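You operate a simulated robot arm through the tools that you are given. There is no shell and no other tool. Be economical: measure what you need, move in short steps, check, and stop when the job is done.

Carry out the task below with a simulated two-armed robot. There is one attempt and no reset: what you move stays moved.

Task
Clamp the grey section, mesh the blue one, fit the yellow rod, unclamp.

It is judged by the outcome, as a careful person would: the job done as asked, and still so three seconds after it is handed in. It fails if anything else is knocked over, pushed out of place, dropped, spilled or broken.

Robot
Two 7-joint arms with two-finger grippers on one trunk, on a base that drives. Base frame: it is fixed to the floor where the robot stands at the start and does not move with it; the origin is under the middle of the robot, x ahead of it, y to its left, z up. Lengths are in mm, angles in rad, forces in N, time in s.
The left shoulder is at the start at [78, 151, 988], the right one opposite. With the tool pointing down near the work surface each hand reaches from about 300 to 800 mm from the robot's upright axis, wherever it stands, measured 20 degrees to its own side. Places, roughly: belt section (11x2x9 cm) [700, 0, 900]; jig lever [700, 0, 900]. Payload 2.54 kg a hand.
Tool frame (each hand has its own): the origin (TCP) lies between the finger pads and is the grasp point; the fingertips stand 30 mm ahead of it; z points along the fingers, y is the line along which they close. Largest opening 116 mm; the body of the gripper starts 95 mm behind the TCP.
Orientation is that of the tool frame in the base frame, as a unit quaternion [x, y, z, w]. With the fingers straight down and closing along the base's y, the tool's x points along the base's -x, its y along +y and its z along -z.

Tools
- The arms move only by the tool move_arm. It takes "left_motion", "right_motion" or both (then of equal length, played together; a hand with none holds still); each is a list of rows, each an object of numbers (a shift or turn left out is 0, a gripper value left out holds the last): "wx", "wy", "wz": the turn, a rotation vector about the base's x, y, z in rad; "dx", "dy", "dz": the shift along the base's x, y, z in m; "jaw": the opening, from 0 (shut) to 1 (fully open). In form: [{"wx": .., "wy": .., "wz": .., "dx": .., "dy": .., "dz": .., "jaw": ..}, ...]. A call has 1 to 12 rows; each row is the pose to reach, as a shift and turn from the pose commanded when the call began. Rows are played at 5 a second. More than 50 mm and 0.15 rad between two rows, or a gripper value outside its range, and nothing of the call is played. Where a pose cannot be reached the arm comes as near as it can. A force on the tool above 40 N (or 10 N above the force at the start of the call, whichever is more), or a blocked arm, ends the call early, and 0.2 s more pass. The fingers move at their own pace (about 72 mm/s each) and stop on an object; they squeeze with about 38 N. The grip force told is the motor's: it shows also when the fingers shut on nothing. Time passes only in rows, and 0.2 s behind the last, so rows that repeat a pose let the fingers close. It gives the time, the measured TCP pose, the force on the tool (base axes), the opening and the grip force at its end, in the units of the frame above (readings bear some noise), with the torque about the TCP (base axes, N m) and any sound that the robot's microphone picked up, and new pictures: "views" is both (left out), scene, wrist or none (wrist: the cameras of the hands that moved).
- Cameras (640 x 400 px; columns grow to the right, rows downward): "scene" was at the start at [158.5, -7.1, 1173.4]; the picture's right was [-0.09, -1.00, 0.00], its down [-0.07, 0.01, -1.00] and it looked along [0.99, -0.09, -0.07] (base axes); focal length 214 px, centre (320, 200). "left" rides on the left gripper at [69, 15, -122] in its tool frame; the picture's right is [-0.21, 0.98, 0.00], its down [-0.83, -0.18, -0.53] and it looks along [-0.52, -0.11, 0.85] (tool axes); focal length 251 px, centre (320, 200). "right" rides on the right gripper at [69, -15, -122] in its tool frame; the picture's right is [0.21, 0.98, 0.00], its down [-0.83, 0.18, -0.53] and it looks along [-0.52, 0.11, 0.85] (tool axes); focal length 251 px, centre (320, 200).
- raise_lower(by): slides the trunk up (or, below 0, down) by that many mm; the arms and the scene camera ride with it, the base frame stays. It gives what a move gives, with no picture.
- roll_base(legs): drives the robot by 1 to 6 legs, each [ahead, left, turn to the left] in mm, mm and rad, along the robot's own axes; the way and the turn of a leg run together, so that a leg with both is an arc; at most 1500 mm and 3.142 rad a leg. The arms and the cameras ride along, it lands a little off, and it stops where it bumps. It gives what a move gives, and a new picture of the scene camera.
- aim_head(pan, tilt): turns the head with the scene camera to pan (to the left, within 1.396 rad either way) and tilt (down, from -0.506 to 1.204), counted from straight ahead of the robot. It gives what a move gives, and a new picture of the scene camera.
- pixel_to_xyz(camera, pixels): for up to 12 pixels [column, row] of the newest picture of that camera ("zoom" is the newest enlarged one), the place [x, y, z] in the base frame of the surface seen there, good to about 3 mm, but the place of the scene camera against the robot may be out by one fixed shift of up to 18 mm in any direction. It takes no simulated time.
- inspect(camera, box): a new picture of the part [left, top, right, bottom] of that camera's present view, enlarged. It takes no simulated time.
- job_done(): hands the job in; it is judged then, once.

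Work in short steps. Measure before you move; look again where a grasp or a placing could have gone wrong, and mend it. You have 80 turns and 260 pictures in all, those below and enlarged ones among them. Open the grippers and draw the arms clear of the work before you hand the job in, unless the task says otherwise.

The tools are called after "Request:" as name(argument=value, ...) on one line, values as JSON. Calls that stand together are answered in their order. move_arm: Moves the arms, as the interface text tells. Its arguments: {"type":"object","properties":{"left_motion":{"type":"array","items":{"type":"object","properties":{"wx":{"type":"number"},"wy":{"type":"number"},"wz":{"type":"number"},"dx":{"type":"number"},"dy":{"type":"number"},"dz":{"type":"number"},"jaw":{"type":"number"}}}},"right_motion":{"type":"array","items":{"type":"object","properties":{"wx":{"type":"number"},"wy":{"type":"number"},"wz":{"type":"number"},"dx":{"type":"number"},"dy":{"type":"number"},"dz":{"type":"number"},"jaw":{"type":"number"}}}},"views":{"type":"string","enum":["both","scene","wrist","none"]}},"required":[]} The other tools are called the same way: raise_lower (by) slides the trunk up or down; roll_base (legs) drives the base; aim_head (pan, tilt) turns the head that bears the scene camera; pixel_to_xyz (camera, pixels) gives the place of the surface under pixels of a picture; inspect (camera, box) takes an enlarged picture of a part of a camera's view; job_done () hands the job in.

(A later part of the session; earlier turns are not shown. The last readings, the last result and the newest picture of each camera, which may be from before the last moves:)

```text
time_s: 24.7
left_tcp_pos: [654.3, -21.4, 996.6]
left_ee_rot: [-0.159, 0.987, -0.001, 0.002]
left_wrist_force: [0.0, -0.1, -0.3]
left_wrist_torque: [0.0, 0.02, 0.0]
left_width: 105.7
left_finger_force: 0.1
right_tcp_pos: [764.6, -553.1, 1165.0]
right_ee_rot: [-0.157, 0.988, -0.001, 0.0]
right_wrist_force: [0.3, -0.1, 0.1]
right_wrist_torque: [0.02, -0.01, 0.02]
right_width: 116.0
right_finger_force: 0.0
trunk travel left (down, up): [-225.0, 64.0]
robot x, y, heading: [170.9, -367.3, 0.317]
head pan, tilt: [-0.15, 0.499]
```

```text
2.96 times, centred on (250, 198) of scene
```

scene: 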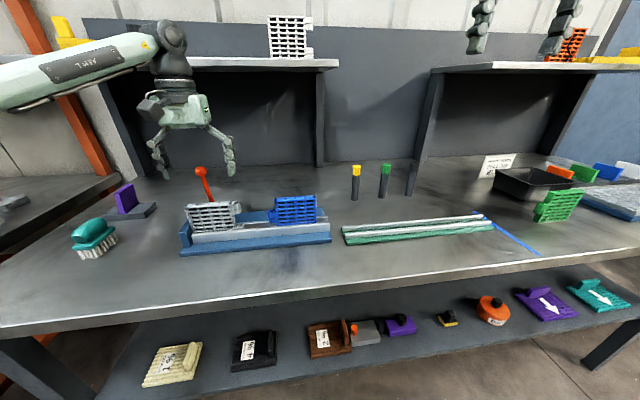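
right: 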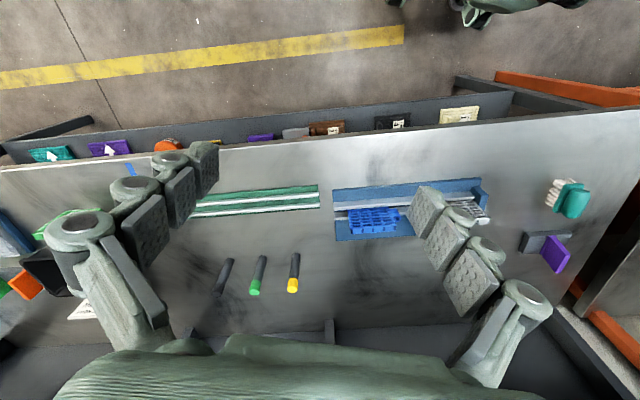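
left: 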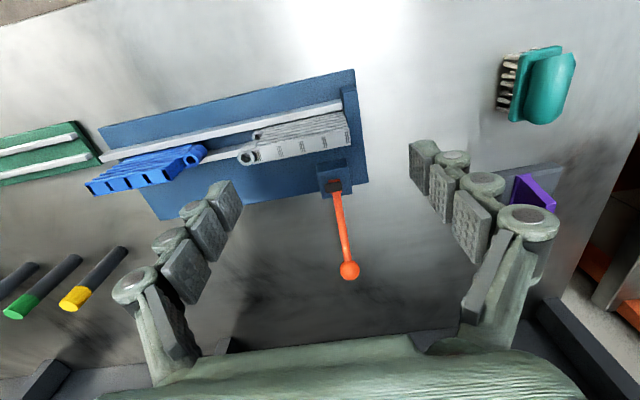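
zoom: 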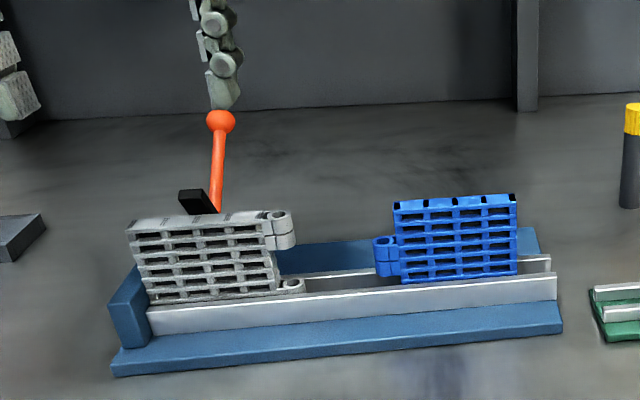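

The jig moved less than 1 mm; the ball had only wedged between the closed fingers (width 6). The lever is at about 55°. I'll press the ball on down from above with one finger offset 6 mm, watching for the end stop.

Request:
move_arm(left_motion=[{"dx": 0.042, "dy": 0.016, "jaw": 0}, {"dx": 0.084, "dy": 0.032, "jaw": 0}, {"dx": 0.126, "dy": 0.048, "jaw": 0}, {"dx": 0.156, "dy": 0.058, "jaw": 0}, {"dx": 0.16, "dy": 0.059, "dz": -0.03}, {"dx": 0.161, "dy": 0.06, "dz": -0.052}, {"dx": 0.164, "dy": 0.061, "dz": -0.064}, {"dx": 0.167, "dy": 0.062, "dz": -0.075}, {"dx": 0.17, "dy": 0.063, "dz": -0.085}, {"dx": 0.172, "dy": 0.064, "dz": -0.094}, {"dx": 0.172, "dy": 0.064, "dz": -0.102}], views="wrist")

Request:
inspect(camera="scene", box=[150, 130, 350, 265])

```text
time_s: 26.3
left_tcp_pos: [816.0, 38.9, 949.5]
left_ee_rot: [-0.158, 0.987, -0.001, 0.011]
left_wrist_force: [-9.8, -2.3, 21.2]
left_wrist_torque: [-0.24, 0.43, -0.08]
left_width: 0.2
left_finger_force: 28.3
left hand out of reach, approached as far as the arm can: row 4, 5
right_tcp_pos: [761.6, -553.7, 1165.2]
right_ee_rot: [-0.158, 0.987, 0.001, 0.001]
right_wrist_force: [0.6, 0.7, -1.6]
right_wrist_torque: [0.02, 0.02, 0.0]
right_width: 116.1
right_finger_force: 0.1
trunk travel left (down, up): [-225.0, 64.0]
robot x, y, heading: [169.3, -363.6, 0.317]
head pan, tilt: [-0.15, 0.499]
stopped in row 7 (left hand): the force on the tool passed its limit at 48 N (the readings are from after the stop); the commanded pose is now the measured one
```

left: 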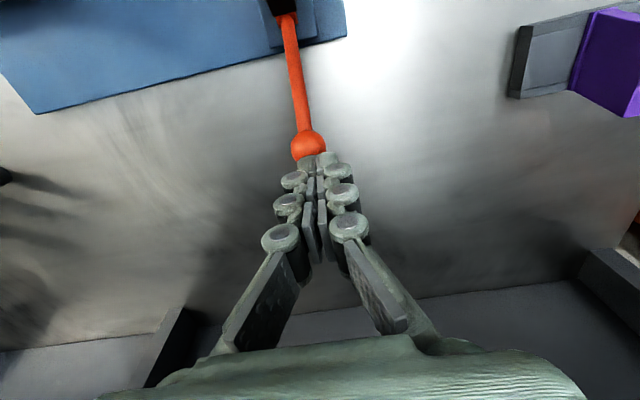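

```text
2.96 times, centred on (250, 198) of scene
```

zoom: 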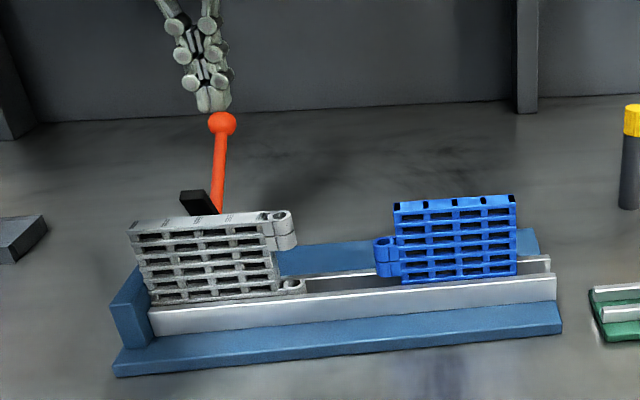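

A 48 N downward push doesn't move it, so the stop is at about 50° and the lever rests there. To learn whether this state holds the grey section, I'll bring the closed left fingers beside the grey's exposed left end, above the end block, for a light nudge test.

Request:
move_arm(left_motion=[{"dz": 0.04}, {"dx": -0.045, "dy": -0.004, "dz": 0.05}, {"dx": -0.09, "dy": -0.007, "dz": 0.05}, {"dx": -0.135, "dy": -0.011, "dz": 0.05}, {"dx": -0.1715, "dy": -0.0139, "dz": 0.05}, {"dx": -0.1715, "dy": -0.0139, "dz": 0.005}, {"dx": -0.1715, "dy": -0.0139, "dz": -0.04}, {"dx": -0.1715, "dy": -0.0139, "dz": -0.055}], views="both")

Request:
inspect(camera="scene", box=[150, 130, 350, 265])

Request:
inspect(camera="left", box=[220, 100, 400, 230])

```text
time_s: 28.1
left_tcp_pos: [647.5, 24.2, 886.8]
left_ee_rot: [-0.158, 0.987, -0.001, 0.009]
left_wrist_force: [0.1, 0.0, 0.1]
left_wrist_torque: [-0.02, 0.0, 0.01]
left_width: 0.0
left_finger_force: 28.5
left hand out of reach, approached as far as the arm can: row 1
right_tcp_pos: [763.3, -553.9, 1164.6]
right_ee_rot: [-0.157, 0.988, 0.0, 0.0]
right_wrist_force: [0.4, -0.3, -0.3]
right_wrist_torque: [-0.04, -0.01, 0.02]
right_width: 115.8
right_finger_force: 0.0
trunk travel left (down, up): [-225.0, 64.0]
robot x, y, heading: [171.2, -367.2, 0.316]
head pan, tilt: [-0.15, 0.499]
```

scene: 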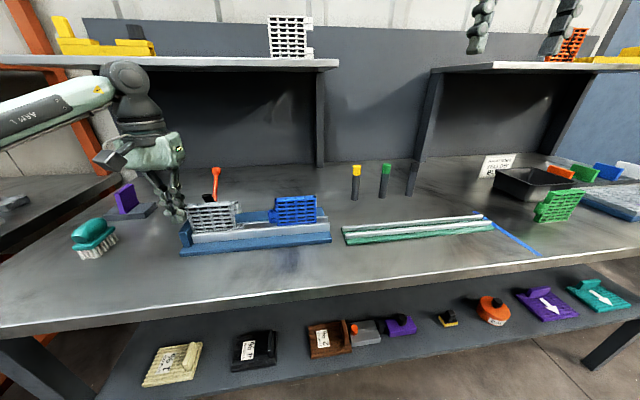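
left: 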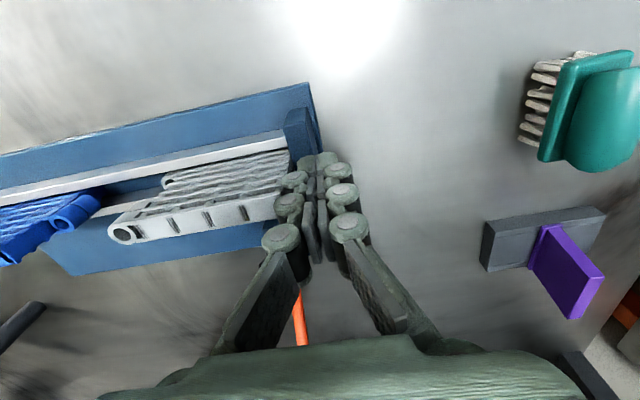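

```text
2.96 times, centred on (250, 198) of scene
```

zoom: 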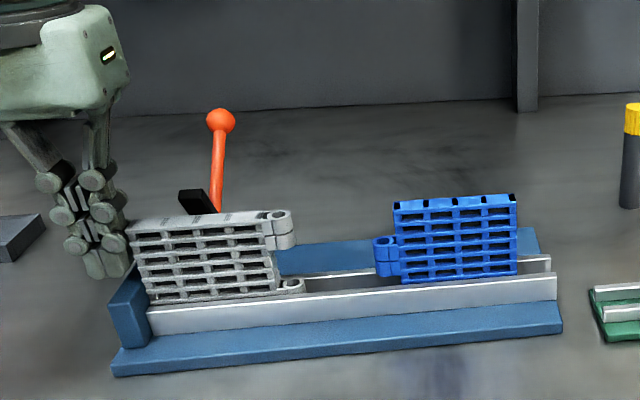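

```text
3.08 times, centred on (310, 165) of left
```

zoom: 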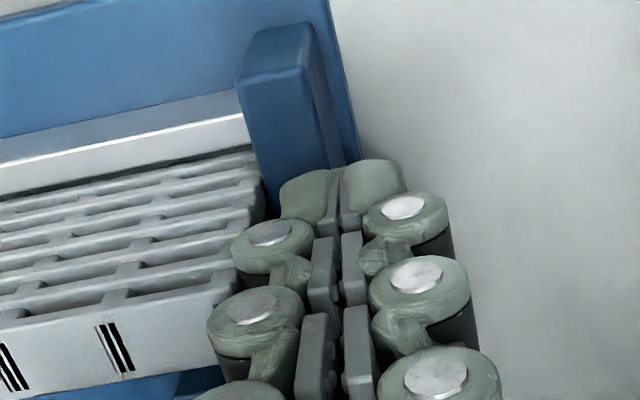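

The fingers are beside the grey's left end. I'll nudge 9 mm along -v and read the force.

Request:
move_arm(left_motion=[{"dx": 0.001, "dy": -0.003}, {"dx": 0.002, "dy": -0.006}, {"dx": 0.003, "dy": -0.009}], views="none")

Request:
pixel_to_xyz(camera="left", pixels=[[120, 235], [80, 205]])

```text
time_s: 28.9
left_tcp_pos: [648.1, 21.9, 888.5]
left_ee_rot: [-0.163, 0.987, 0.001, 0.008]
left_wrist_force: [-8.7, 23.5, 3.8]
left_wrist_torque: [-0.16, -0.08, 0.03]
left_width: 0.0
left_finger_force: 28.9
right_tcp_pos: [762.4, -550.5, 1165.3]
right_ee_rot: [-0.159, 0.987, 0.0, 0.0]
right_wrist_force: [-0.5, 0.0, 0.2]
right_wrist_torque: [0.0, -0.01, 0.01]
right_width: 116.0
right_finger_force: 0.0
trunk travel left (down, up): [-225.0, 64.0]
robot x, y, heading: [172.2, -367.4, 0.318]
head pan, tilt: [-0.15, 0.499]
```

```text
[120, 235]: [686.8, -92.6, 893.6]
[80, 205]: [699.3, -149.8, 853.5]
```

There's a 25 N reaction with the hand blocked, so the grey section is being held, unless the finger is on the block. I'll check the contact visually.

Request:
inspect(camera="left", box=[220, 100, 400, 230])

Request:
inspect(camera="scene", box=[165, 170, 265, 262])

```text
3.08 times, centred on (310, 165) of left
```

zoom: 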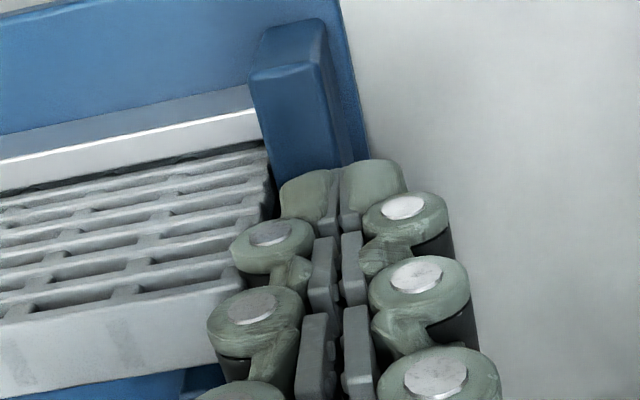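

```text
4.35 times, centred on (215, 216) of scene
```

zoom: 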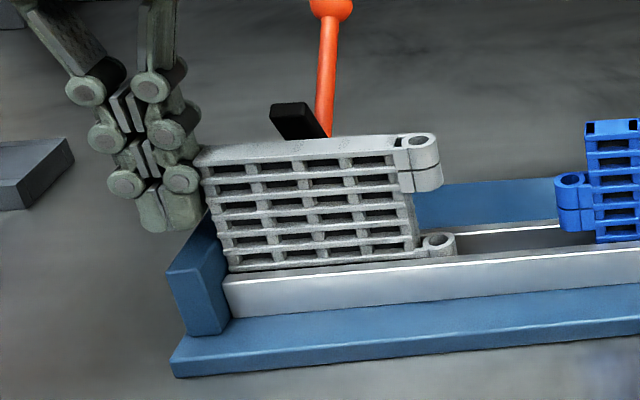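

The finger bears on the grey's upper left end and the section doesn't move or tip under 25 N, so it's clamped. Now I'll retract the left hand and bring the right hand over to view the blue section's right end.

Request:
move_arm(left_motion=[{"dx": -0.004, "dy": 0.014, "dz": 0.0}, {"dx": -0.006, "dy": 0.018, "dz": 0.04}, {"dx": -0.006, "dy": 0.018, "dz": 0.085}, {"dx": -0.03, "dy": 0.03, "dz": 0.12}, {"dx": -0.07, "dy": 0.05, "dz": 0.15}, {"dx": -0.1, "dy": 0.07, "dz": 0.17}, {"dx": -0.1, "dy": 0.07, "dz": 0.17}], right_motion=[{"dx": -0.005, "dy": 0.04, "dz": -0.02}, {"dx": -0.01, "dy": 0.08, "dz": -0.04}, {"dx": -0.016, "dy": 0.12, "dz": -0.06}, {"dx": -0.022, "dy": 0.16, "dz": -0.08}, {"dx": -0.028, "dy": 0.2, "dz": -0.1}, {"dx": -0.034, "dy": 0.24, "dz": -0.12}, {"dx": -0.037, "dy": 0.268, "dz": -0.135}], views="both")

Request:
inspect(camera="right", box=[220, 60, 460, 220])

```text
refused: row 5 steps farther than a row can; nothing moved
```

```text
2.50 times, centred on (340, 140) of right
```

zoom: 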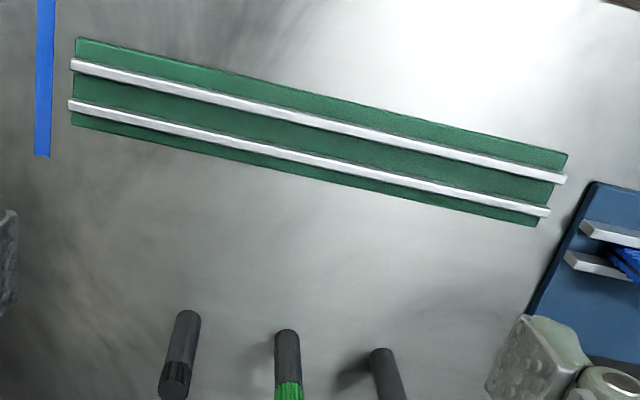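

Row 5 was too long a step, so I'll resend with smaller ones.

Request:
move_arm(left_motion=[{"dx": -0.004, "dy": 0.014, "dz": 0.0}, {"dx": -0.006, "dy": 0.018, "dz": 0.04}, {"dx": -0.006, "dy": 0.018, "dz": 0.085}, {"dx": -0.02, "dy": 0.03, "dz": 0.12}, {"dx": -0.05, "dy": 0.04, "dz": 0.14}, {"dx": -0.08, "dy": 0.06, "dz": 0.16}, {"dx": -0.1, "dy": 0.07, "dz": 0.17}], right_motion=[{"dx": -0.005, "dy": 0.04, "dz": -0.02}, {"dx": -0.01, "dy": 0.08, "dz": -0.04}, {"dx": -0.016, "dy": 0.12, "dz": -0.06}, {"dx": -0.022, "dy": 0.16, "dz": -0.08}, {"dx": -0.028, "dy": 0.2, "dz": -0.1}, {"dx": -0.034, "dy": 0.24, "dz": -0.12}, {"dx": -0.037, "dy": 0.268, "dz": -0.135}], views="both")

Request:
inspect(camera="right", box=[220, 60, 460, 220])

```text
time_s: 30.5
left_tcp_pos: [549.9, 85.9, 1059.8]
left_ee_rot: [-0.158, 0.987, -0.001, 0.008]
left_wrist_force: [-0.2, -1.0, -0.4]
left_wrist_torque: [-0.01, -0.05, 0.0]
left_width: 0.2
left_finger_force: 28.6
right_tcp_pos: [709.8, -331.3, 1030.3]
right_ee_rot: [-0.157, 0.988, -0.001, 0.001]
right_wrist_force: [0.0, -1.0, -0.9]
right_wrist_torque: [0.0, 0.0, 0.0]
right_width: 115.9
right_finger_force: 0.1
right hand out of reach, approached as far as the arm can: row 6, 7
trunk travel left (down, up): [-225.0, 64.0]
robot x, y, heading: [171.6, -365.1, 0.321]
head pan, tilt: [-0.15, 0.499]
```

scene: 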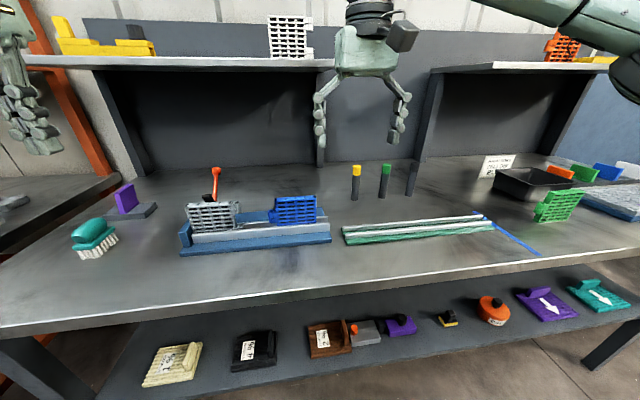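
right: 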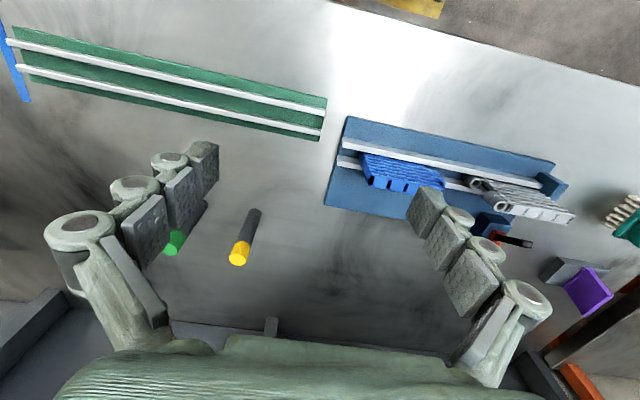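
left: 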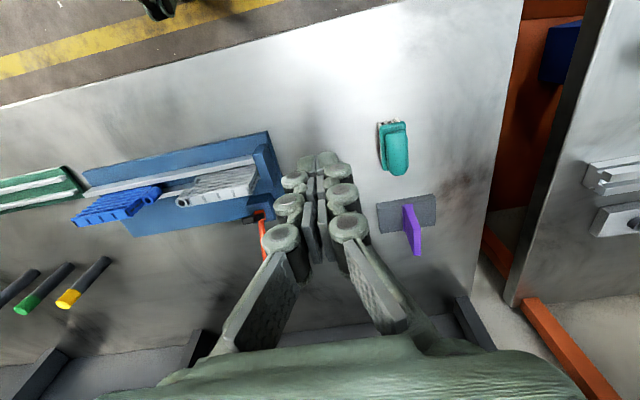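

```text
2.50 times, centred on (340, 140) of right
```

zoom: 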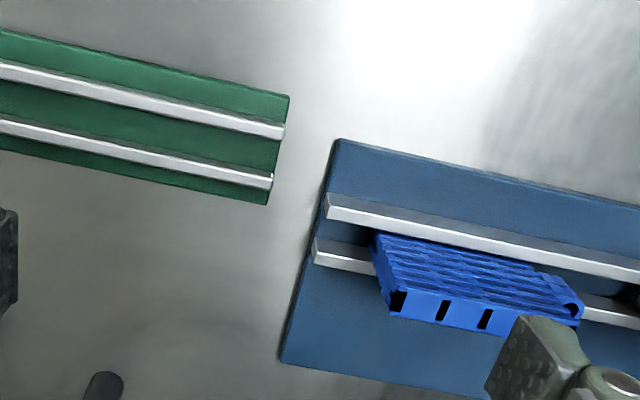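

The blue section's right end is at about (365,165) in the right view. I'll measure the blue section, rails, grey knuckle and yellow rod.

Request:
pixel_to_xyz(camera="right", pixels=[[371, 183], [364, 165], [362, 158], [366, 178], [345, 160], [350, 142], [400, 186], [240, 258], [247, 235], [254, 215]])

Request:
pixel_to_xyz(camera="left", pixels=[[184, 202], [150, 193], [75, 220], [67, 298], [108, 258]])

Request:
inspect(camera="left", box=[40, 120, 280, 320])

```text
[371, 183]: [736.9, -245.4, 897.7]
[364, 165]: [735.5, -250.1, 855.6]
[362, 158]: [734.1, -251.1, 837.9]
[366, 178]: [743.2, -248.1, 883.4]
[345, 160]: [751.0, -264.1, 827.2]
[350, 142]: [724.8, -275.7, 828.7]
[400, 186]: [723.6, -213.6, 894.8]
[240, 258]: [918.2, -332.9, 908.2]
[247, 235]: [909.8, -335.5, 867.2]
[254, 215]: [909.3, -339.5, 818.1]
```

```text
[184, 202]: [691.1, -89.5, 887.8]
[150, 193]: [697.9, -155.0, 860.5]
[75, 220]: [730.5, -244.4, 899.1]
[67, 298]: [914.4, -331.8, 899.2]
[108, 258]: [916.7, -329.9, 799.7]
```

```text
2.00 times, centred on (160, 220) of left
```

zoom: 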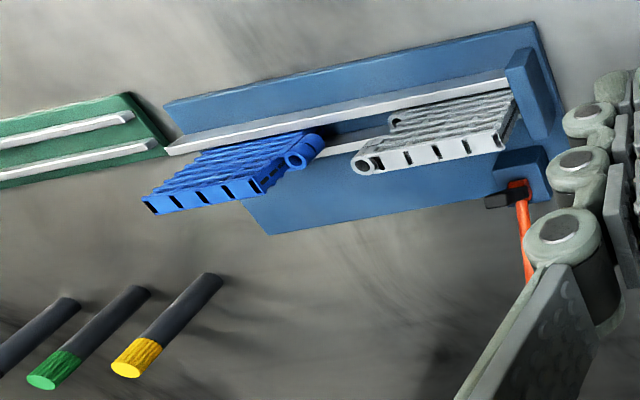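

Blue spans v≈-470 to its knuckle hole at v≈-364, and the grey hole is at v≈-305, so it must slide about 58 mm. The right arm was clipped reaching left here, so I'll shift the base 200 mm to its left.

Request:
roll_base(legs=[[0, 200, 0]])

```text
time_s: 33.0
left_tcp_pos: [487.5, 273.6, 1058.9]
left_ee_rot: [-0.158, 0.987, -0.001, 0.008]
left_wrist_force: [-0.4, -0.9, -0.3]
left_wrist_torque: [-0.04, 0.03, 0.01]
left_width: 0.0
left_finger_force: 28.6
right_tcp_pos: [648.6, -143.4, 1032.0]
right_ee_rot: [-0.157, 0.988, 0.0, -0.001]
right_wrist_force: [-0.2, 0.4, -0.3]
right_wrist_torque: [-0.02, 0.01, 0.02]
right_width: 116.1
right_finger_force: 0.0
trunk travel left (down, up): [-225.0, 64.0]
robot x, y, heading: [110.6, -179.2, 0.323]
head pan, tilt: [-0.15, 0.499]
```

scene: 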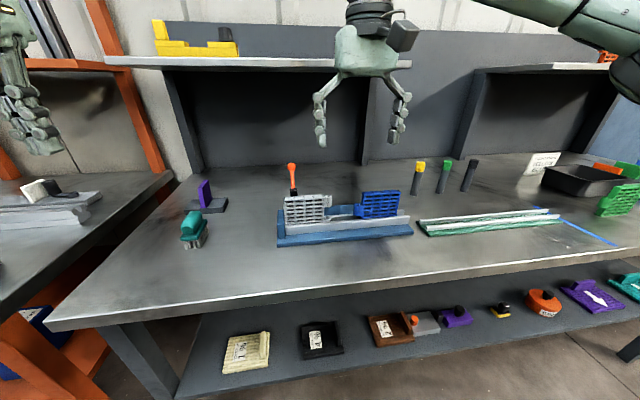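

The right hand is now at u≈570, v≈-341. I'll move it, fingers closed, to just beyond blue's right end (u≈617, v≈-505) and descend partway.

Request:
move_arm(right_motion=[{"dx": 0.024, "dy": -0.035, "jaw": 0.5}, {"dx": 0.048, "dy": -0.07, "jaw": 0}, {"dx": 0.072, "dy": -0.105}, {"dx": 0.0964, "dy": -0.1408}, {"dx": 0.0964, "dy": -0.1408, "dz": -0.04}, {"dx": 0.0964, "dy": -0.1408, "dz": -0.08}, {"dx": 0.0964, "dy": -0.1408, "dz": -0.12}], views="wrist")

Request:
inspect(camera="scene", box=[270, 160, 430, 262])

```text
time_s: 34.6
left_tcp_pos: [487.8, 274.2, 1058.3]
left_ee_rot: [-0.159, 0.987, -0.001, 0.009]
left_wrist_force: [-0.3, 0.0, -0.2]
left_wrist_torque: [0.01, 0.03, -0.04]
left_width: 0.0
left_finger_force: 29.2
right_tcp_pos: [746.5, -284.7, 911.1]
right_ee_rot: [-0.157, 0.988, 0.0, 0.0]
right_wrist_force: [0.1, -0.4, -1.1]
right_wrist_torque: [-0.02, 0.02, -0.02]
right_width: 0.1
right_finger_force: 29.2
trunk travel left (down, up): [-225.0, 64.0]
robot x, y, heading: [109.2, -177.5, 0.318]
head pan, tilt: [-0.15, 0.499]
```

right: 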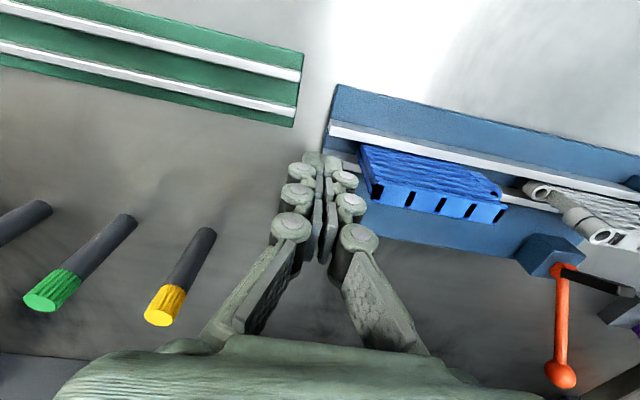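

```text
3.92 times, centred on (350, 211) of scene
```

zoom: 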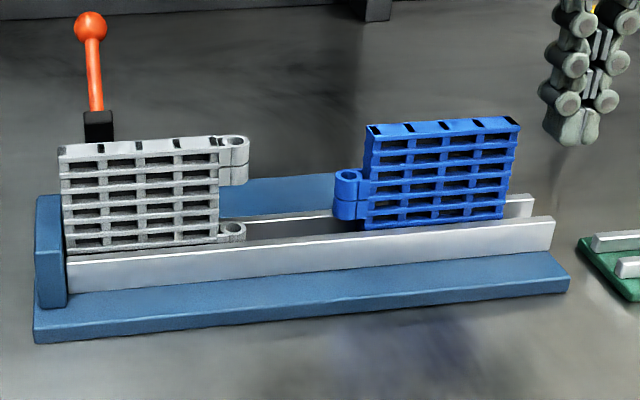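

Alignment looks good: the hand is at u≈618, v≈-506, and blue's knuckle height matches grey's gap. I'll descend to z≈868 and start pushing along +v.

Request:
move_arm(right_motion=[{"dz": -0.025}, {"dz": -0.043}, {"dz": -0.043, "dx": -0.0032, "dy": 0.0095}, {"dz": -0.043, "dx": -0.0063, "dy": 0.019}, {"dz": -0.043, "dx": -0.0095, "dy": 0.0285}, {"dz": -0.043, "dx": -0.0126, "dy": 0.038}, {"dz": -0.043, "dx": -0.0158, "dy": 0.0475}], views="wrist")

Request:
inspect(camera="scene", box=[270, 160, 430, 262])

```text
time_s: 36.2
left_tcp_pos: [487.5, 274.0, 1058.6]
left_ee_rot: [-0.158, 0.987, -0.001, 0.009]
left_wrist_force: [0.0, 0.2, -0.7]
left_wrist_torque: [0.01, -0.01, 0.03]
left_width: 0.1
left_finger_force: 28.6
right_tcp_pos: [729.5, -236.3, 868.6]
right_ee_rot: [-0.157, 0.988, 0.0, 0.001]
right_wrist_force: [0.0, 0.2, 0.0]
right_wrist_torque: [-0.03, 0.01, -0.02]
right_width: 0.0
right_finger_force: 28.7
trunk travel left (down, up): [-225.0, 64.0]
robot x, y, heading: [112.2, -173.8, 0.313]
head pan, tilt: [-0.15, 0.499]
```

right: 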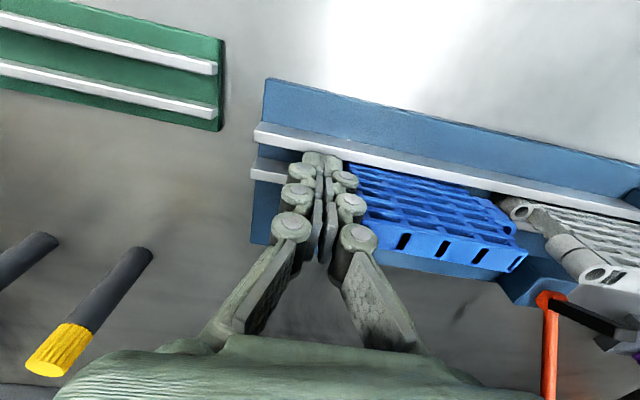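

```text
3.92 times, centred on (350, 211) of scene
```

zoom: 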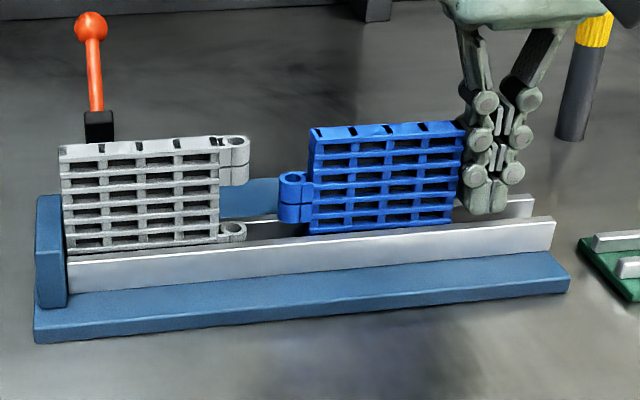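

Blue slides smoothly with about 35 mm left to go. I'll push another 28 mm and check.

Request:
move_arm(right_motion=[{"dx": -0.0025, "dy": 0.0076}, {"dx": -0.005, "dy": 0.0152}, {"dx": -0.0075, "dy": 0.022}, {"dx": -0.009, "dy": 0.027}], views="wrist")

Request:
inspect(camera="scene", box=[290, 170, 390, 234])

```text
time_s: 37.2
left_tcp_pos: [488.1, 274.2, 1059.5]
left_ee_rot: [-0.158, 0.987, 0.0, 0.008]
left_wrist_force: [-0.1, -0.1, 0.1]
left_wrist_torque: [0.04, -0.01, 0.03]
left_width: 0.0
left_finger_force: 28.3
right_tcp_pos: [720.3, -210.9, 868.6]
right_ee_rot: [-0.156, 0.988, 0.0, -0.001]
right_wrist_force: [0.1, -0.5, 0.0]
right_wrist_torque: [0.01, -0.01, 0.0]
right_width: 0.0
right_finger_force: 28.2
trunk travel left (down, up): [-225.0, 64.0]
robot x, y, heading: [109.1, -176.6, 0.313]
head pan, tilt: [-0.15, 0.499]
```

right: 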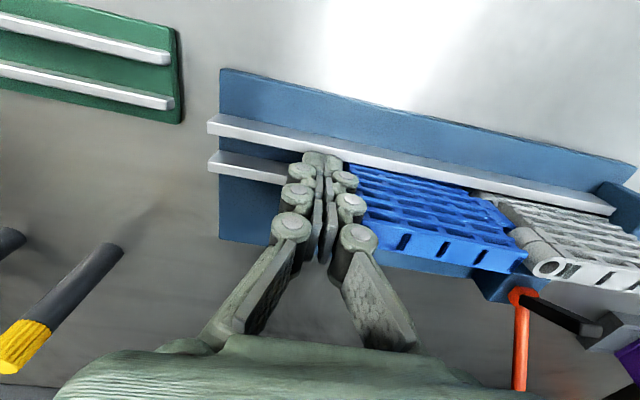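

```text
6.25 times, centred on (340, 202) of scene
```

zoom: 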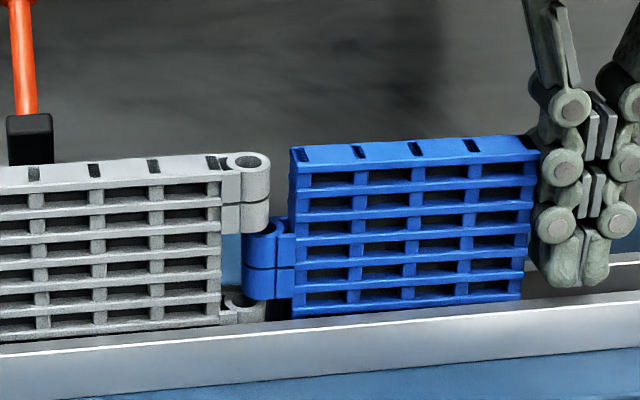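

Blue's knuckle is entering between the grey ones with about 7 mm left. I'll push slowly in 1–2 mm steps.

Request:
move_arm(right_motion=[{"dx": -0.0006, "dy": 0.0019}, {"dx": -0.0012, "dy": 0.0038}, {"dx": -0.0017, "dy": 0.005}], views="none")

Request:
inspect(camera="scene", box=[290, 170, 390, 234])

Request:
inspect(camera="right", box=[440, 150, 640, 290])

```text
time_s: 38.0
left_tcp_pos: [487.5, 274.1, 1060.0]
left_ee_rot: [-0.158, 0.987, -0.001, 0.008]
left_wrist_force: [-0.2, 0.5, 0.4]
left_wrist_torque: [-0.02, -0.06, 0.0]
left_width: 0.0
left_finger_force: 28.4
right_tcp_pos: [718.7, -205.1, 868.4]
right_ee_rot: [-0.157, 0.988, 0.001, 0.0]
right_wrist_force: [0.6, 0.9, 0.0]
right_wrist_torque: [-0.03, -0.01, -0.02]
right_width: 0.0
right_finger_force: 28.6
trunk travel left (down, up): [-225.0, 64.0]
robot x, y, heading: [108.4, -178.0, 0.315]
head pan, tilt: [-0.15, 0.499]
```

```text
6.25 times, centred on (340, 202) of scene
```

zoom: 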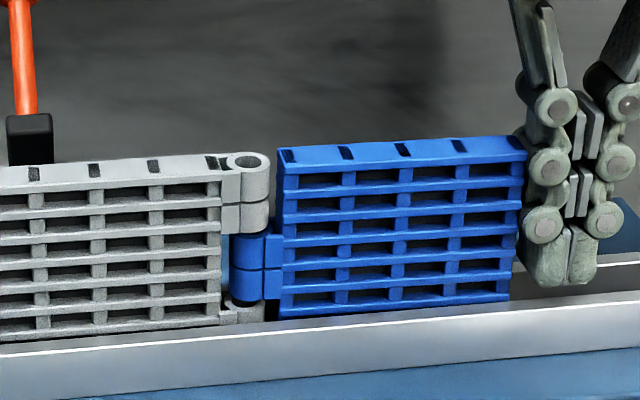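

```text
2.86 times, centred on (540, 220) of right
```

zoom: 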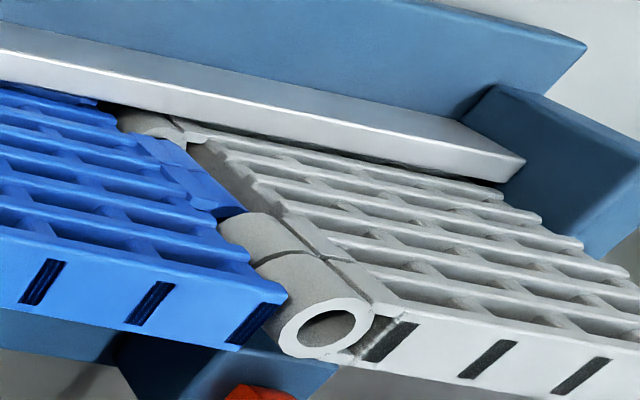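

About 3 mm of gap remains on both sides of the mesh. I'll push 3 mm more in 1 mm steps.

Request:
move_arm(right_motion=[{"dx": -0.0003, "dy": 0.00095}, {"dx": -0.0006, "dy": 0.0019}, {"dx": -0.00095, "dy": 0.00285}], views="none")

Request:
inspect(camera="scene", box=[310, 180, 360, 230])

Request:
inspect(camera="right", box=[480, 180, 600, 290])

```text
time_s: 38.8
left_tcp_pos: [487.6, 274.6, 1058.6]
left_ee_rot: [-0.158, 0.987, -0.001, 0.008]
left_wrist_force: [-1.0, 0.4, -0.3]
left_wrist_torque: [0.01, -0.01, -0.01]
left_width: 0.0
left_finger_force: 28.5
right_tcp_pos: [718.4, -203.9, 868.3]
right_ee_rot: [-0.157, 0.988, 0.001, 0.0]
right_wrist_force: [0.5, -1.0, 0.2]
right_wrist_torque: [0.06, -0.01, -0.05]
right_width: 0.1
right_finger_force: 28.6
trunk travel left (down, up): [-225.0, 64.0]
robot x, y, heading: [110.3, -176.7, 0.315]
head pan, tilt: [-0.15, 0.499]
```

```text
8.00 times, centred on (335, 205) of scene
```

zoom: 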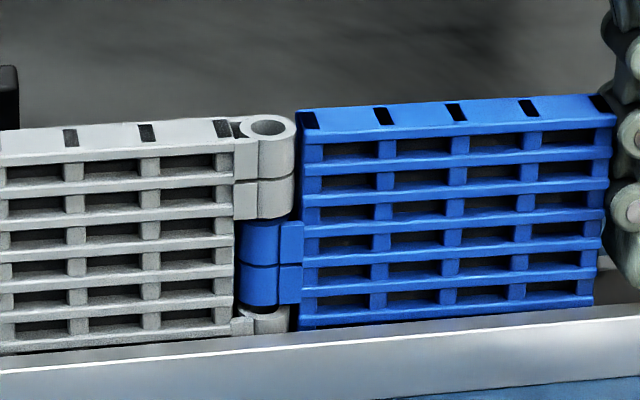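

```text
3.64 times, centred on (540, 235) of right
```

zoom: 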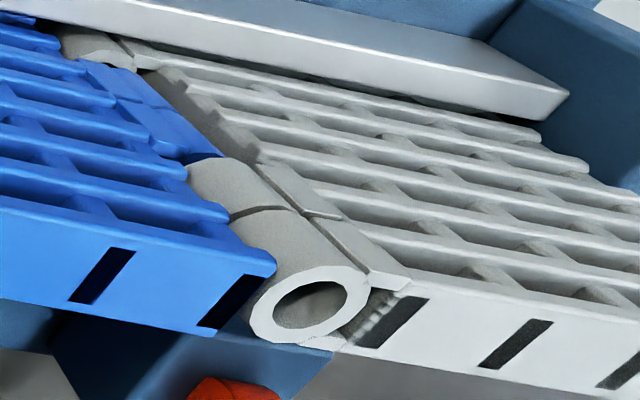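

The gap is down to roughly 1–2 mm on each side with no force yet. I'll push 1.5 mm more, carefully.

Request:
move_arm(right_motion=[{"dx": -0.0003, "dy": 0.0009}, {"dx": -0.0005, "dy": 0.0015}], views="none")

Request:
inspect(camera="scene", box=[310, 180, 360, 230])

```text
time_s: 39.4
left_tcp_pos: [488.0, 273.8, 1058.2]
left_ee_rot: [-0.158, 0.987, -0.001, 0.007]
left_wrist_force: [0.6, 0.4, 0.5]
left_wrist_torque: [0.03, -0.02, -0.02]
left_width: 0.0
left_finger_force: 28.4
right_tcp_pos: [717.6, -201.3, 869.3]
right_ee_rot: [-0.156, 0.988, 0.0, 0.0]
right_wrist_force: [-0.1, -1.9, 0.7]
right_wrist_torque: [0.01, 0.0, 0.0]
right_width: 0.0
right_finger_force: 28.6
trunk travel left (down, up): [-225.0, 64.0]
robot x, y, heading: [110.2, -176.1, 0.316]
head pan, tilt: [-0.15, 0.499]
```

```text
8.00 times, centred on (335, 205) of scene
```

zoom: 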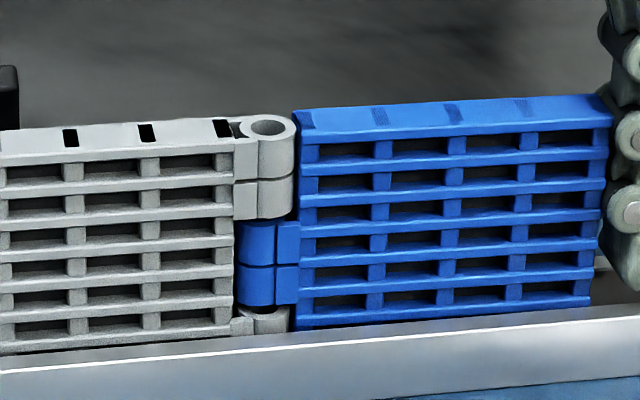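

Blue's knuckle is seated to within about 1 mm. I'll retreat and raise the right hand, then tilt it 0.55 rad so its camera looks straight down the knuckle hole to check alignment.

Request:
move_arm(right_motion=[{"dx": 0.003, "dy": -0.009}, {"dx": 0.003, "dy": -0.009, "dz": 0.045}, {"dx": 0.003, "dy": -0.009, "dz": 0.09}, {"dx": 0.003, "dy": -0.009, "dz": 0.125, "jaw": 0.5}, {"dx": -0.011, "dy": 0.033, "dz": 0.13, "jaw": 1.0, "wx": -0.044, "wy": 0.13}, {"dx": -0.024, "dy": 0.072, "dz": 0.13, "jaw": 1.0, "wx": -0.088, "wy": 0.26}, {"dx": -0.035, "dy": 0.105, "dz": 0.12, "wx": -0.132, "wy": 0.39}, {"dx": -0.0404, "dy": 0.1215, "dz": 0.115, "wx": -0.174, "wy": 0.522}], views="wrist")

Request:
inspect(camera="right", box=[270, 150, 370, 250])

```text
time_s: 41.2
left_tcp_pos: [487.0, 274.2, 1059.1]
left_ee_rot: [-0.158, 0.987, 0.0, 0.008]
left_wrist_force: [-0.3, 0.4, -0.5]
left_wrist_torque: [-0.01, -0.01, 0.02]
left_width: 0.1
left_finger_force: 29.2
right_tcp_pos: [614.8, -189.6, 965.0]
right_ee_rot: [-0.15, 0.951, -0.041, -0.267]
right_wrist_force: [-0.1, 0.5, 0.4]
right_wrist_torque: [0.03, 0.0, 0.01]
right_width: 115.9
right_finger_force: 0.0
right hand out of reach, approached as far as the arm can: row 5, 6, 7, 8
trunk travel left (down, up): [-225.0, 64.0]
robot x, y, heading: [108.7, -178.2, 0.318]
head pan, tilt: [-0.15, 0.499]
```

right: 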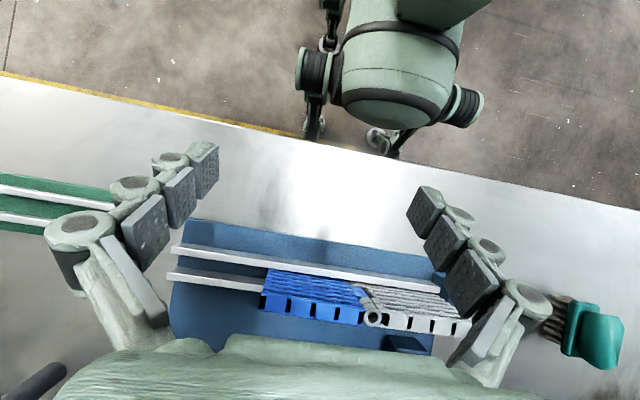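

```text
4.00 times, centred on (320, 200) of right
```

zoom: 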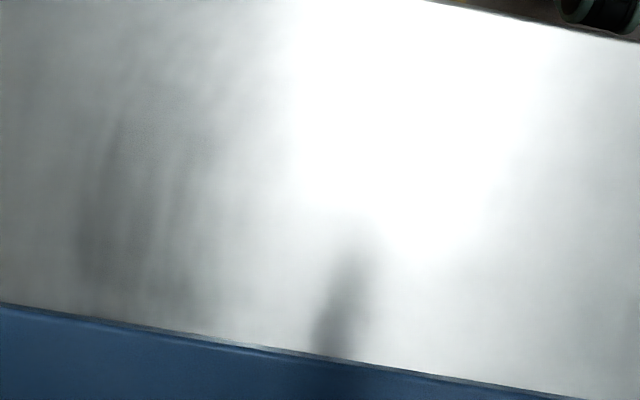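

The tilted pose isn't reachable there. I'll undo the tilt and view the knuckle holes from an ordinary pose nearby.

Request:
move_arm(right_motion=[{"dz": 0.02, "wx": 0.044, "wy": -0.13, "dy": 0.02}, {"dz": 0.025, "wx": 0.088, "wy": -0.26, "dx": 0.003, "dy": 0.045}, {"dz": 0.025, "wx": 0.132, "wy": -0.39, "dx": 0.005, "dy": 0.07}, {"dz": 0.025, "wx": 0.174, "wy": -0.522, "dx": 0.0076, "dy": 0.091}, {"dz": 0.025, "wx": 0.174, "wy": -0.522, "dx": 0.0076, "dy": 0.091}], views="wrist")

Request:
inspect(camera="right", box=[260, 150, 380, 250])

```text
time_s: 42.4
left_tcp_pos: [487.9, 274.5, 1059.9]
left_ee_rot: [-0.158, 0.987, 0.0, 0.009]
left_wrist_force: [0.2, -0.2, 0.9]
left_wrist_torque: [-0.03, 0.04, 0.02]
left_width: 0.3
left_finger_force: 28.5
right_tcp_pos: [638.4, -123.6, 992.7]
right_ee_rot: [-0.156, 0.988, 0.0, 0.0]
right_wrist_force: [0.1, 0.2, 0.0]
right_wrist_torque: [0.0, -0.01, 0.0]
right_width: 116.1
right_finger_force: 0.0
right hand out of reach, approached as far as the arm can: row 2, 3, 4, 5
trunk travel left (down, up): [-225.0, 64.0]
robot x, y, heading: [105.7, -177.2, 0.316]
head pan, tilt: [-0.15, 0.499]
```

right: 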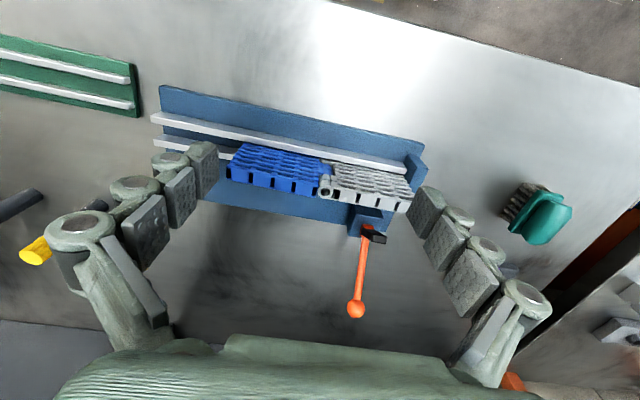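

```text
4.00 times, centred on (320, 200) of right
```

zoom: 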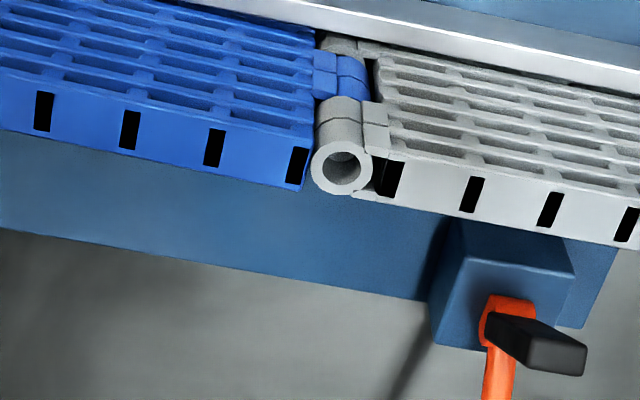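

The hole is clearly visible at zoom (341,172). I'll measure its rim, and the knuckle of the blue part.

Request:
pixel_to_xyz(camera="zoom", pixels=[[317, 172], [341, 150], [341, 195], [367, 175], [341, 172], [322, 175], [360, 172], [341, 189], [350, 75], [325, 75]])

Request:
pixel_to_xyz(camera="right", pixels=[[35, 251], [25, 245], [45, 255], [325, 193]])

Request:
inspect(camera="right", box=[305, 165, 345, 205])

```text
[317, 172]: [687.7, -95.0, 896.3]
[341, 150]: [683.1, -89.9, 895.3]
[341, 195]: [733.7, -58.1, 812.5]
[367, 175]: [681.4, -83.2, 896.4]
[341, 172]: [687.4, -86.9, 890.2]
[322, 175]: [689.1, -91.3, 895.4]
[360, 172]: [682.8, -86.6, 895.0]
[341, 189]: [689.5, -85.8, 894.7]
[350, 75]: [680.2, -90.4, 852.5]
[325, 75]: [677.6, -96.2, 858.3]
```

```text
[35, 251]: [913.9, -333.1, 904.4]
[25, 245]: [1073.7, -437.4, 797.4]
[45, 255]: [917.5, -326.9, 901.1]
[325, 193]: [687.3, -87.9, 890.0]
```

```text
10.00 times, centred on (325, 185) of right
```

zoom: 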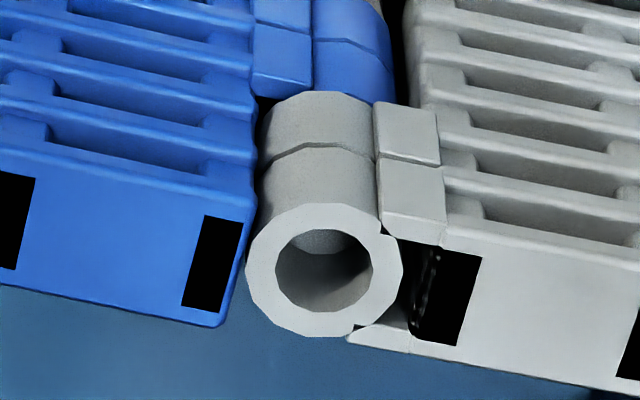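

The hole centre is at about (686,-88.5,896) and its bore is about 10 mm. Now for the rod: I'll drive 200 mm right so the yellow rod at (914,-333) is within the right hand's reach.

Request:
roll_base(legs=[[0, -210, 0]])

```text
time_s: 45.0
left_tcp_pos: [552.2, 75.3, 1058.8]
left_ee_rot: [-0.158, 0.987, -0.001, 0.007]
left_wrist_force: [-0.4, -0.3, -0.1]
left_wrist_torque: [0.02, -0.01, 0.0]
left_width: 0.1
left_finger_force: 28.4
right_tcp_pos: [702.6, -322.1, 992.4]
right_ee_rot: [-0.156, 0.988, 0.0, 0.001]
right_wrist_force: [0.4, 0.2, -0.9]
right_wrist_torque: [0.03, 0.02, 0.03]
right_width: 115.9
right_finger_force: 0.1
trunk travel left (down, up): [-225.0, 64.0]
robot x, y, heading: [174.5, -378.4, 0.317]
head pan, tilt: [-0.15, 0.499]
```

scene: 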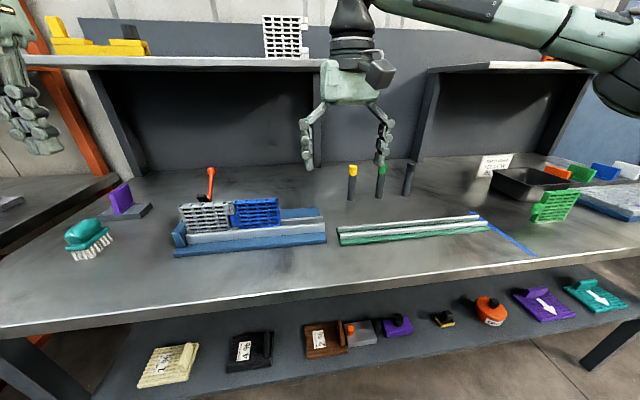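

Before reaching in, I'll check the clearance to the wall shelf and re-measure the yellow rod.

Request:
pixel_to_xyz(camera="scene", pixels=[[250, 58], [430, 72], [432, 110], [352, 168], [352, 195], [381, 185], [407, 185], [210, 172]])

Request:
inspect(camera="scene", box=[335, 150, 425, 210])

Request:
inspect(camera="right", box=[160, 160, 360, 300])

```text
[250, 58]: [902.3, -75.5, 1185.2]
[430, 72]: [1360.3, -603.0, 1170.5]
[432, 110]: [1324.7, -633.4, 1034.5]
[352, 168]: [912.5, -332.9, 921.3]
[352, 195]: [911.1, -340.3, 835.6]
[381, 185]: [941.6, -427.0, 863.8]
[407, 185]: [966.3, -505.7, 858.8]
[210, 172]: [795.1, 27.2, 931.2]
```

```text
6.67 times, centred on (380, 180) of scene
```

zoom: 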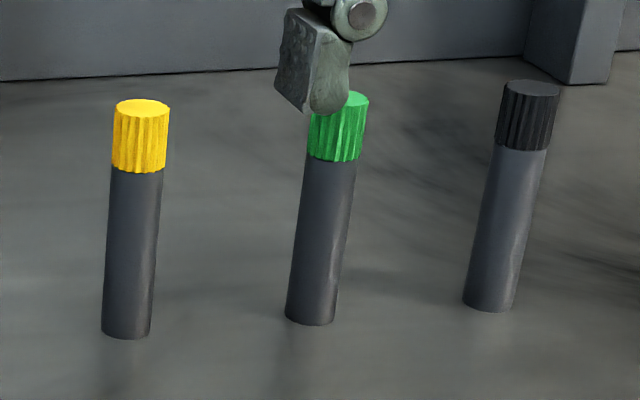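

```text
2.86 times, centred on (260, 230) of right
```

zoom: 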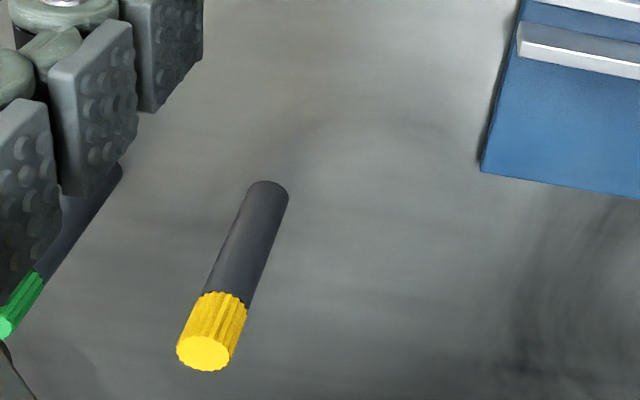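

The dark bodies are about 20 mm thick, so they look like holders with the rod and yellow head inside. I'll measure the centre and edges of the yellow top face.

Request:
pixel_to_xyz(camera="zoom", pixels=[[204, 353], [182, 353], [227, 353], [204, 340], [204, 366], [215, 315], [228, 280], [245, 250], [265, 190]])

```text
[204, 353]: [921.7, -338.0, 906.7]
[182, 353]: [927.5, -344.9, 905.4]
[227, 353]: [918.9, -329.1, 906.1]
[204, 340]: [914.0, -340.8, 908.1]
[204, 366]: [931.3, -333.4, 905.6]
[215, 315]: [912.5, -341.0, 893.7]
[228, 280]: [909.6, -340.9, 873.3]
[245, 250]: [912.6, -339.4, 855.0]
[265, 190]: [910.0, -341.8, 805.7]
```

The yellow top centre is at about (922,-337,907) and 18 mm wide. I'll hover over it with the jaw at about 60 mm.

Request:
move_arm(right_motion=[{"dx": 0.044, "dy": -0.003, "jaw": 0.5}, {"dx": 0.088, "dy": -0.006}, {"dx": 0.132, "dy": -0.009}, {"dx": 0.176, "dy": -0.012}, {"dx": 0.219, "dy": -0.015}, {"dx": 0.219, "dy": -0.015}], views="wrist")

```text
time_s: 46.4
left_tcp_pos: [552.5, 76.4, 1059.9]
left_ee_rot: [-0.159, 0.987, -0.001, 0.008]
left_wrist_force: [1.0, 0.6, 0.0]
left_wrist_torque: [0.0, 0.03, 0.0]
left_width: 0.0
left_finger_force: 28.1
right_tcp_pos: [862.3, -401.0, 966.6]
right_ee_rot: [-0.158, 0.987, 0.001, 0.001]
right_wrist_force: [-0.6, -1.2, -0.1]
right_wrist_torque: [0.02, 0.0, 0.01]
right_width: 57.9
right_finger_force: 0.1
right hand out of reach, approached as far as the arm can: row 1, 2, 3, 4, 5, 6
trunk travel left (down, up): [-225.0, 64.0]
robot x, y, heading: [173.2, -373.1, 0.314]
head pan, tilt: [-0.15, 0.499]
```

right: 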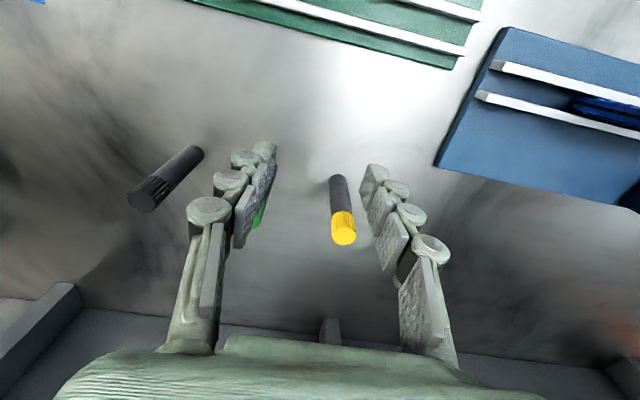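

The hand was clipped at about 690 mm from the axis. I'll drive slightly forward (60 mm) and right (40 mm) and raise the trunk 50 mm for more reach.

Request:
raise_lower(by=50)

Request:
roll_base(legs=[[60, -30, 0]])

```text
time_s: 47.4
left_tcp_pos: [551.0, 75.2, 1109.4]
left_ee_rot: [-0.158, 0.987, 0.0, 0.009]
left_wrist_force: [0.4, -0.1, 0.5]
left_wrist_torque: [0.01, 0.04, 0.0]
left_width: 0.0
left_finger_force: 28.1
right_tcp_pos: [861.1, -399.2, 1016.6]
right_ee_rot: [-0.157, 0.988, 0.001, 0.0]
right_wrist_force: [0.4, -0.5, 0.8]
right_wrist_torque: [-0.03, 0.0, -0.01]
right_width: 58.2
right_finger_force: 0.1
trunk travel left (down, up): [-275.0, 14.0]
robot x, y, heading: [173.7, -377.0, 0.31]
head pan, tilt: [-0.15, 0.499]
```

```text
time_s: 48.4
left_tcp_pos: [619.6, 64.9, 1109.0]
left_ee_rot: [-0.158, 0.987, -0.001, 0.008]
left_wrist_force: [-0.3, -0.3, -0.5]
left_wrist_torque: [0.01, 0.05, 0.05]
left_width: 0.0
left_finger_force: 28.3
right_tcp_pos: [928.2, -409.0, 1016.3]
right_ee_rot: [-0.156, 0.988, 0.001, 0.001]
right_wrist_force: [0.6, -0.6, -0.7]
right_wrist_torque: [0.02, 0.03, -0.01]
right_width: 57.9
right_finger_force: 0.1
trunk travel left (down, up): [-275.0, 14.0]
robot x, y, heading: [245.4, -382.5, 0.308]
head pan, tilt: [-0.15, 0.499]
```

scene: 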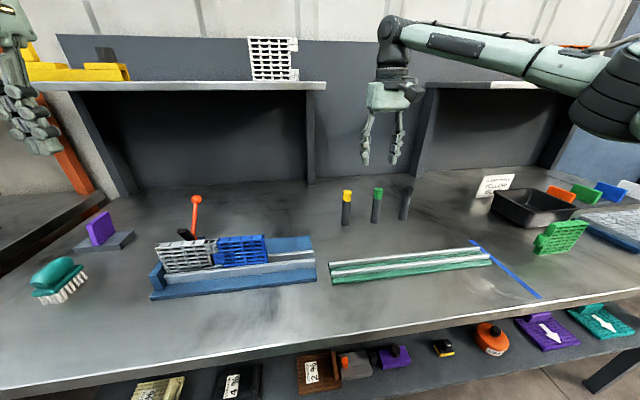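

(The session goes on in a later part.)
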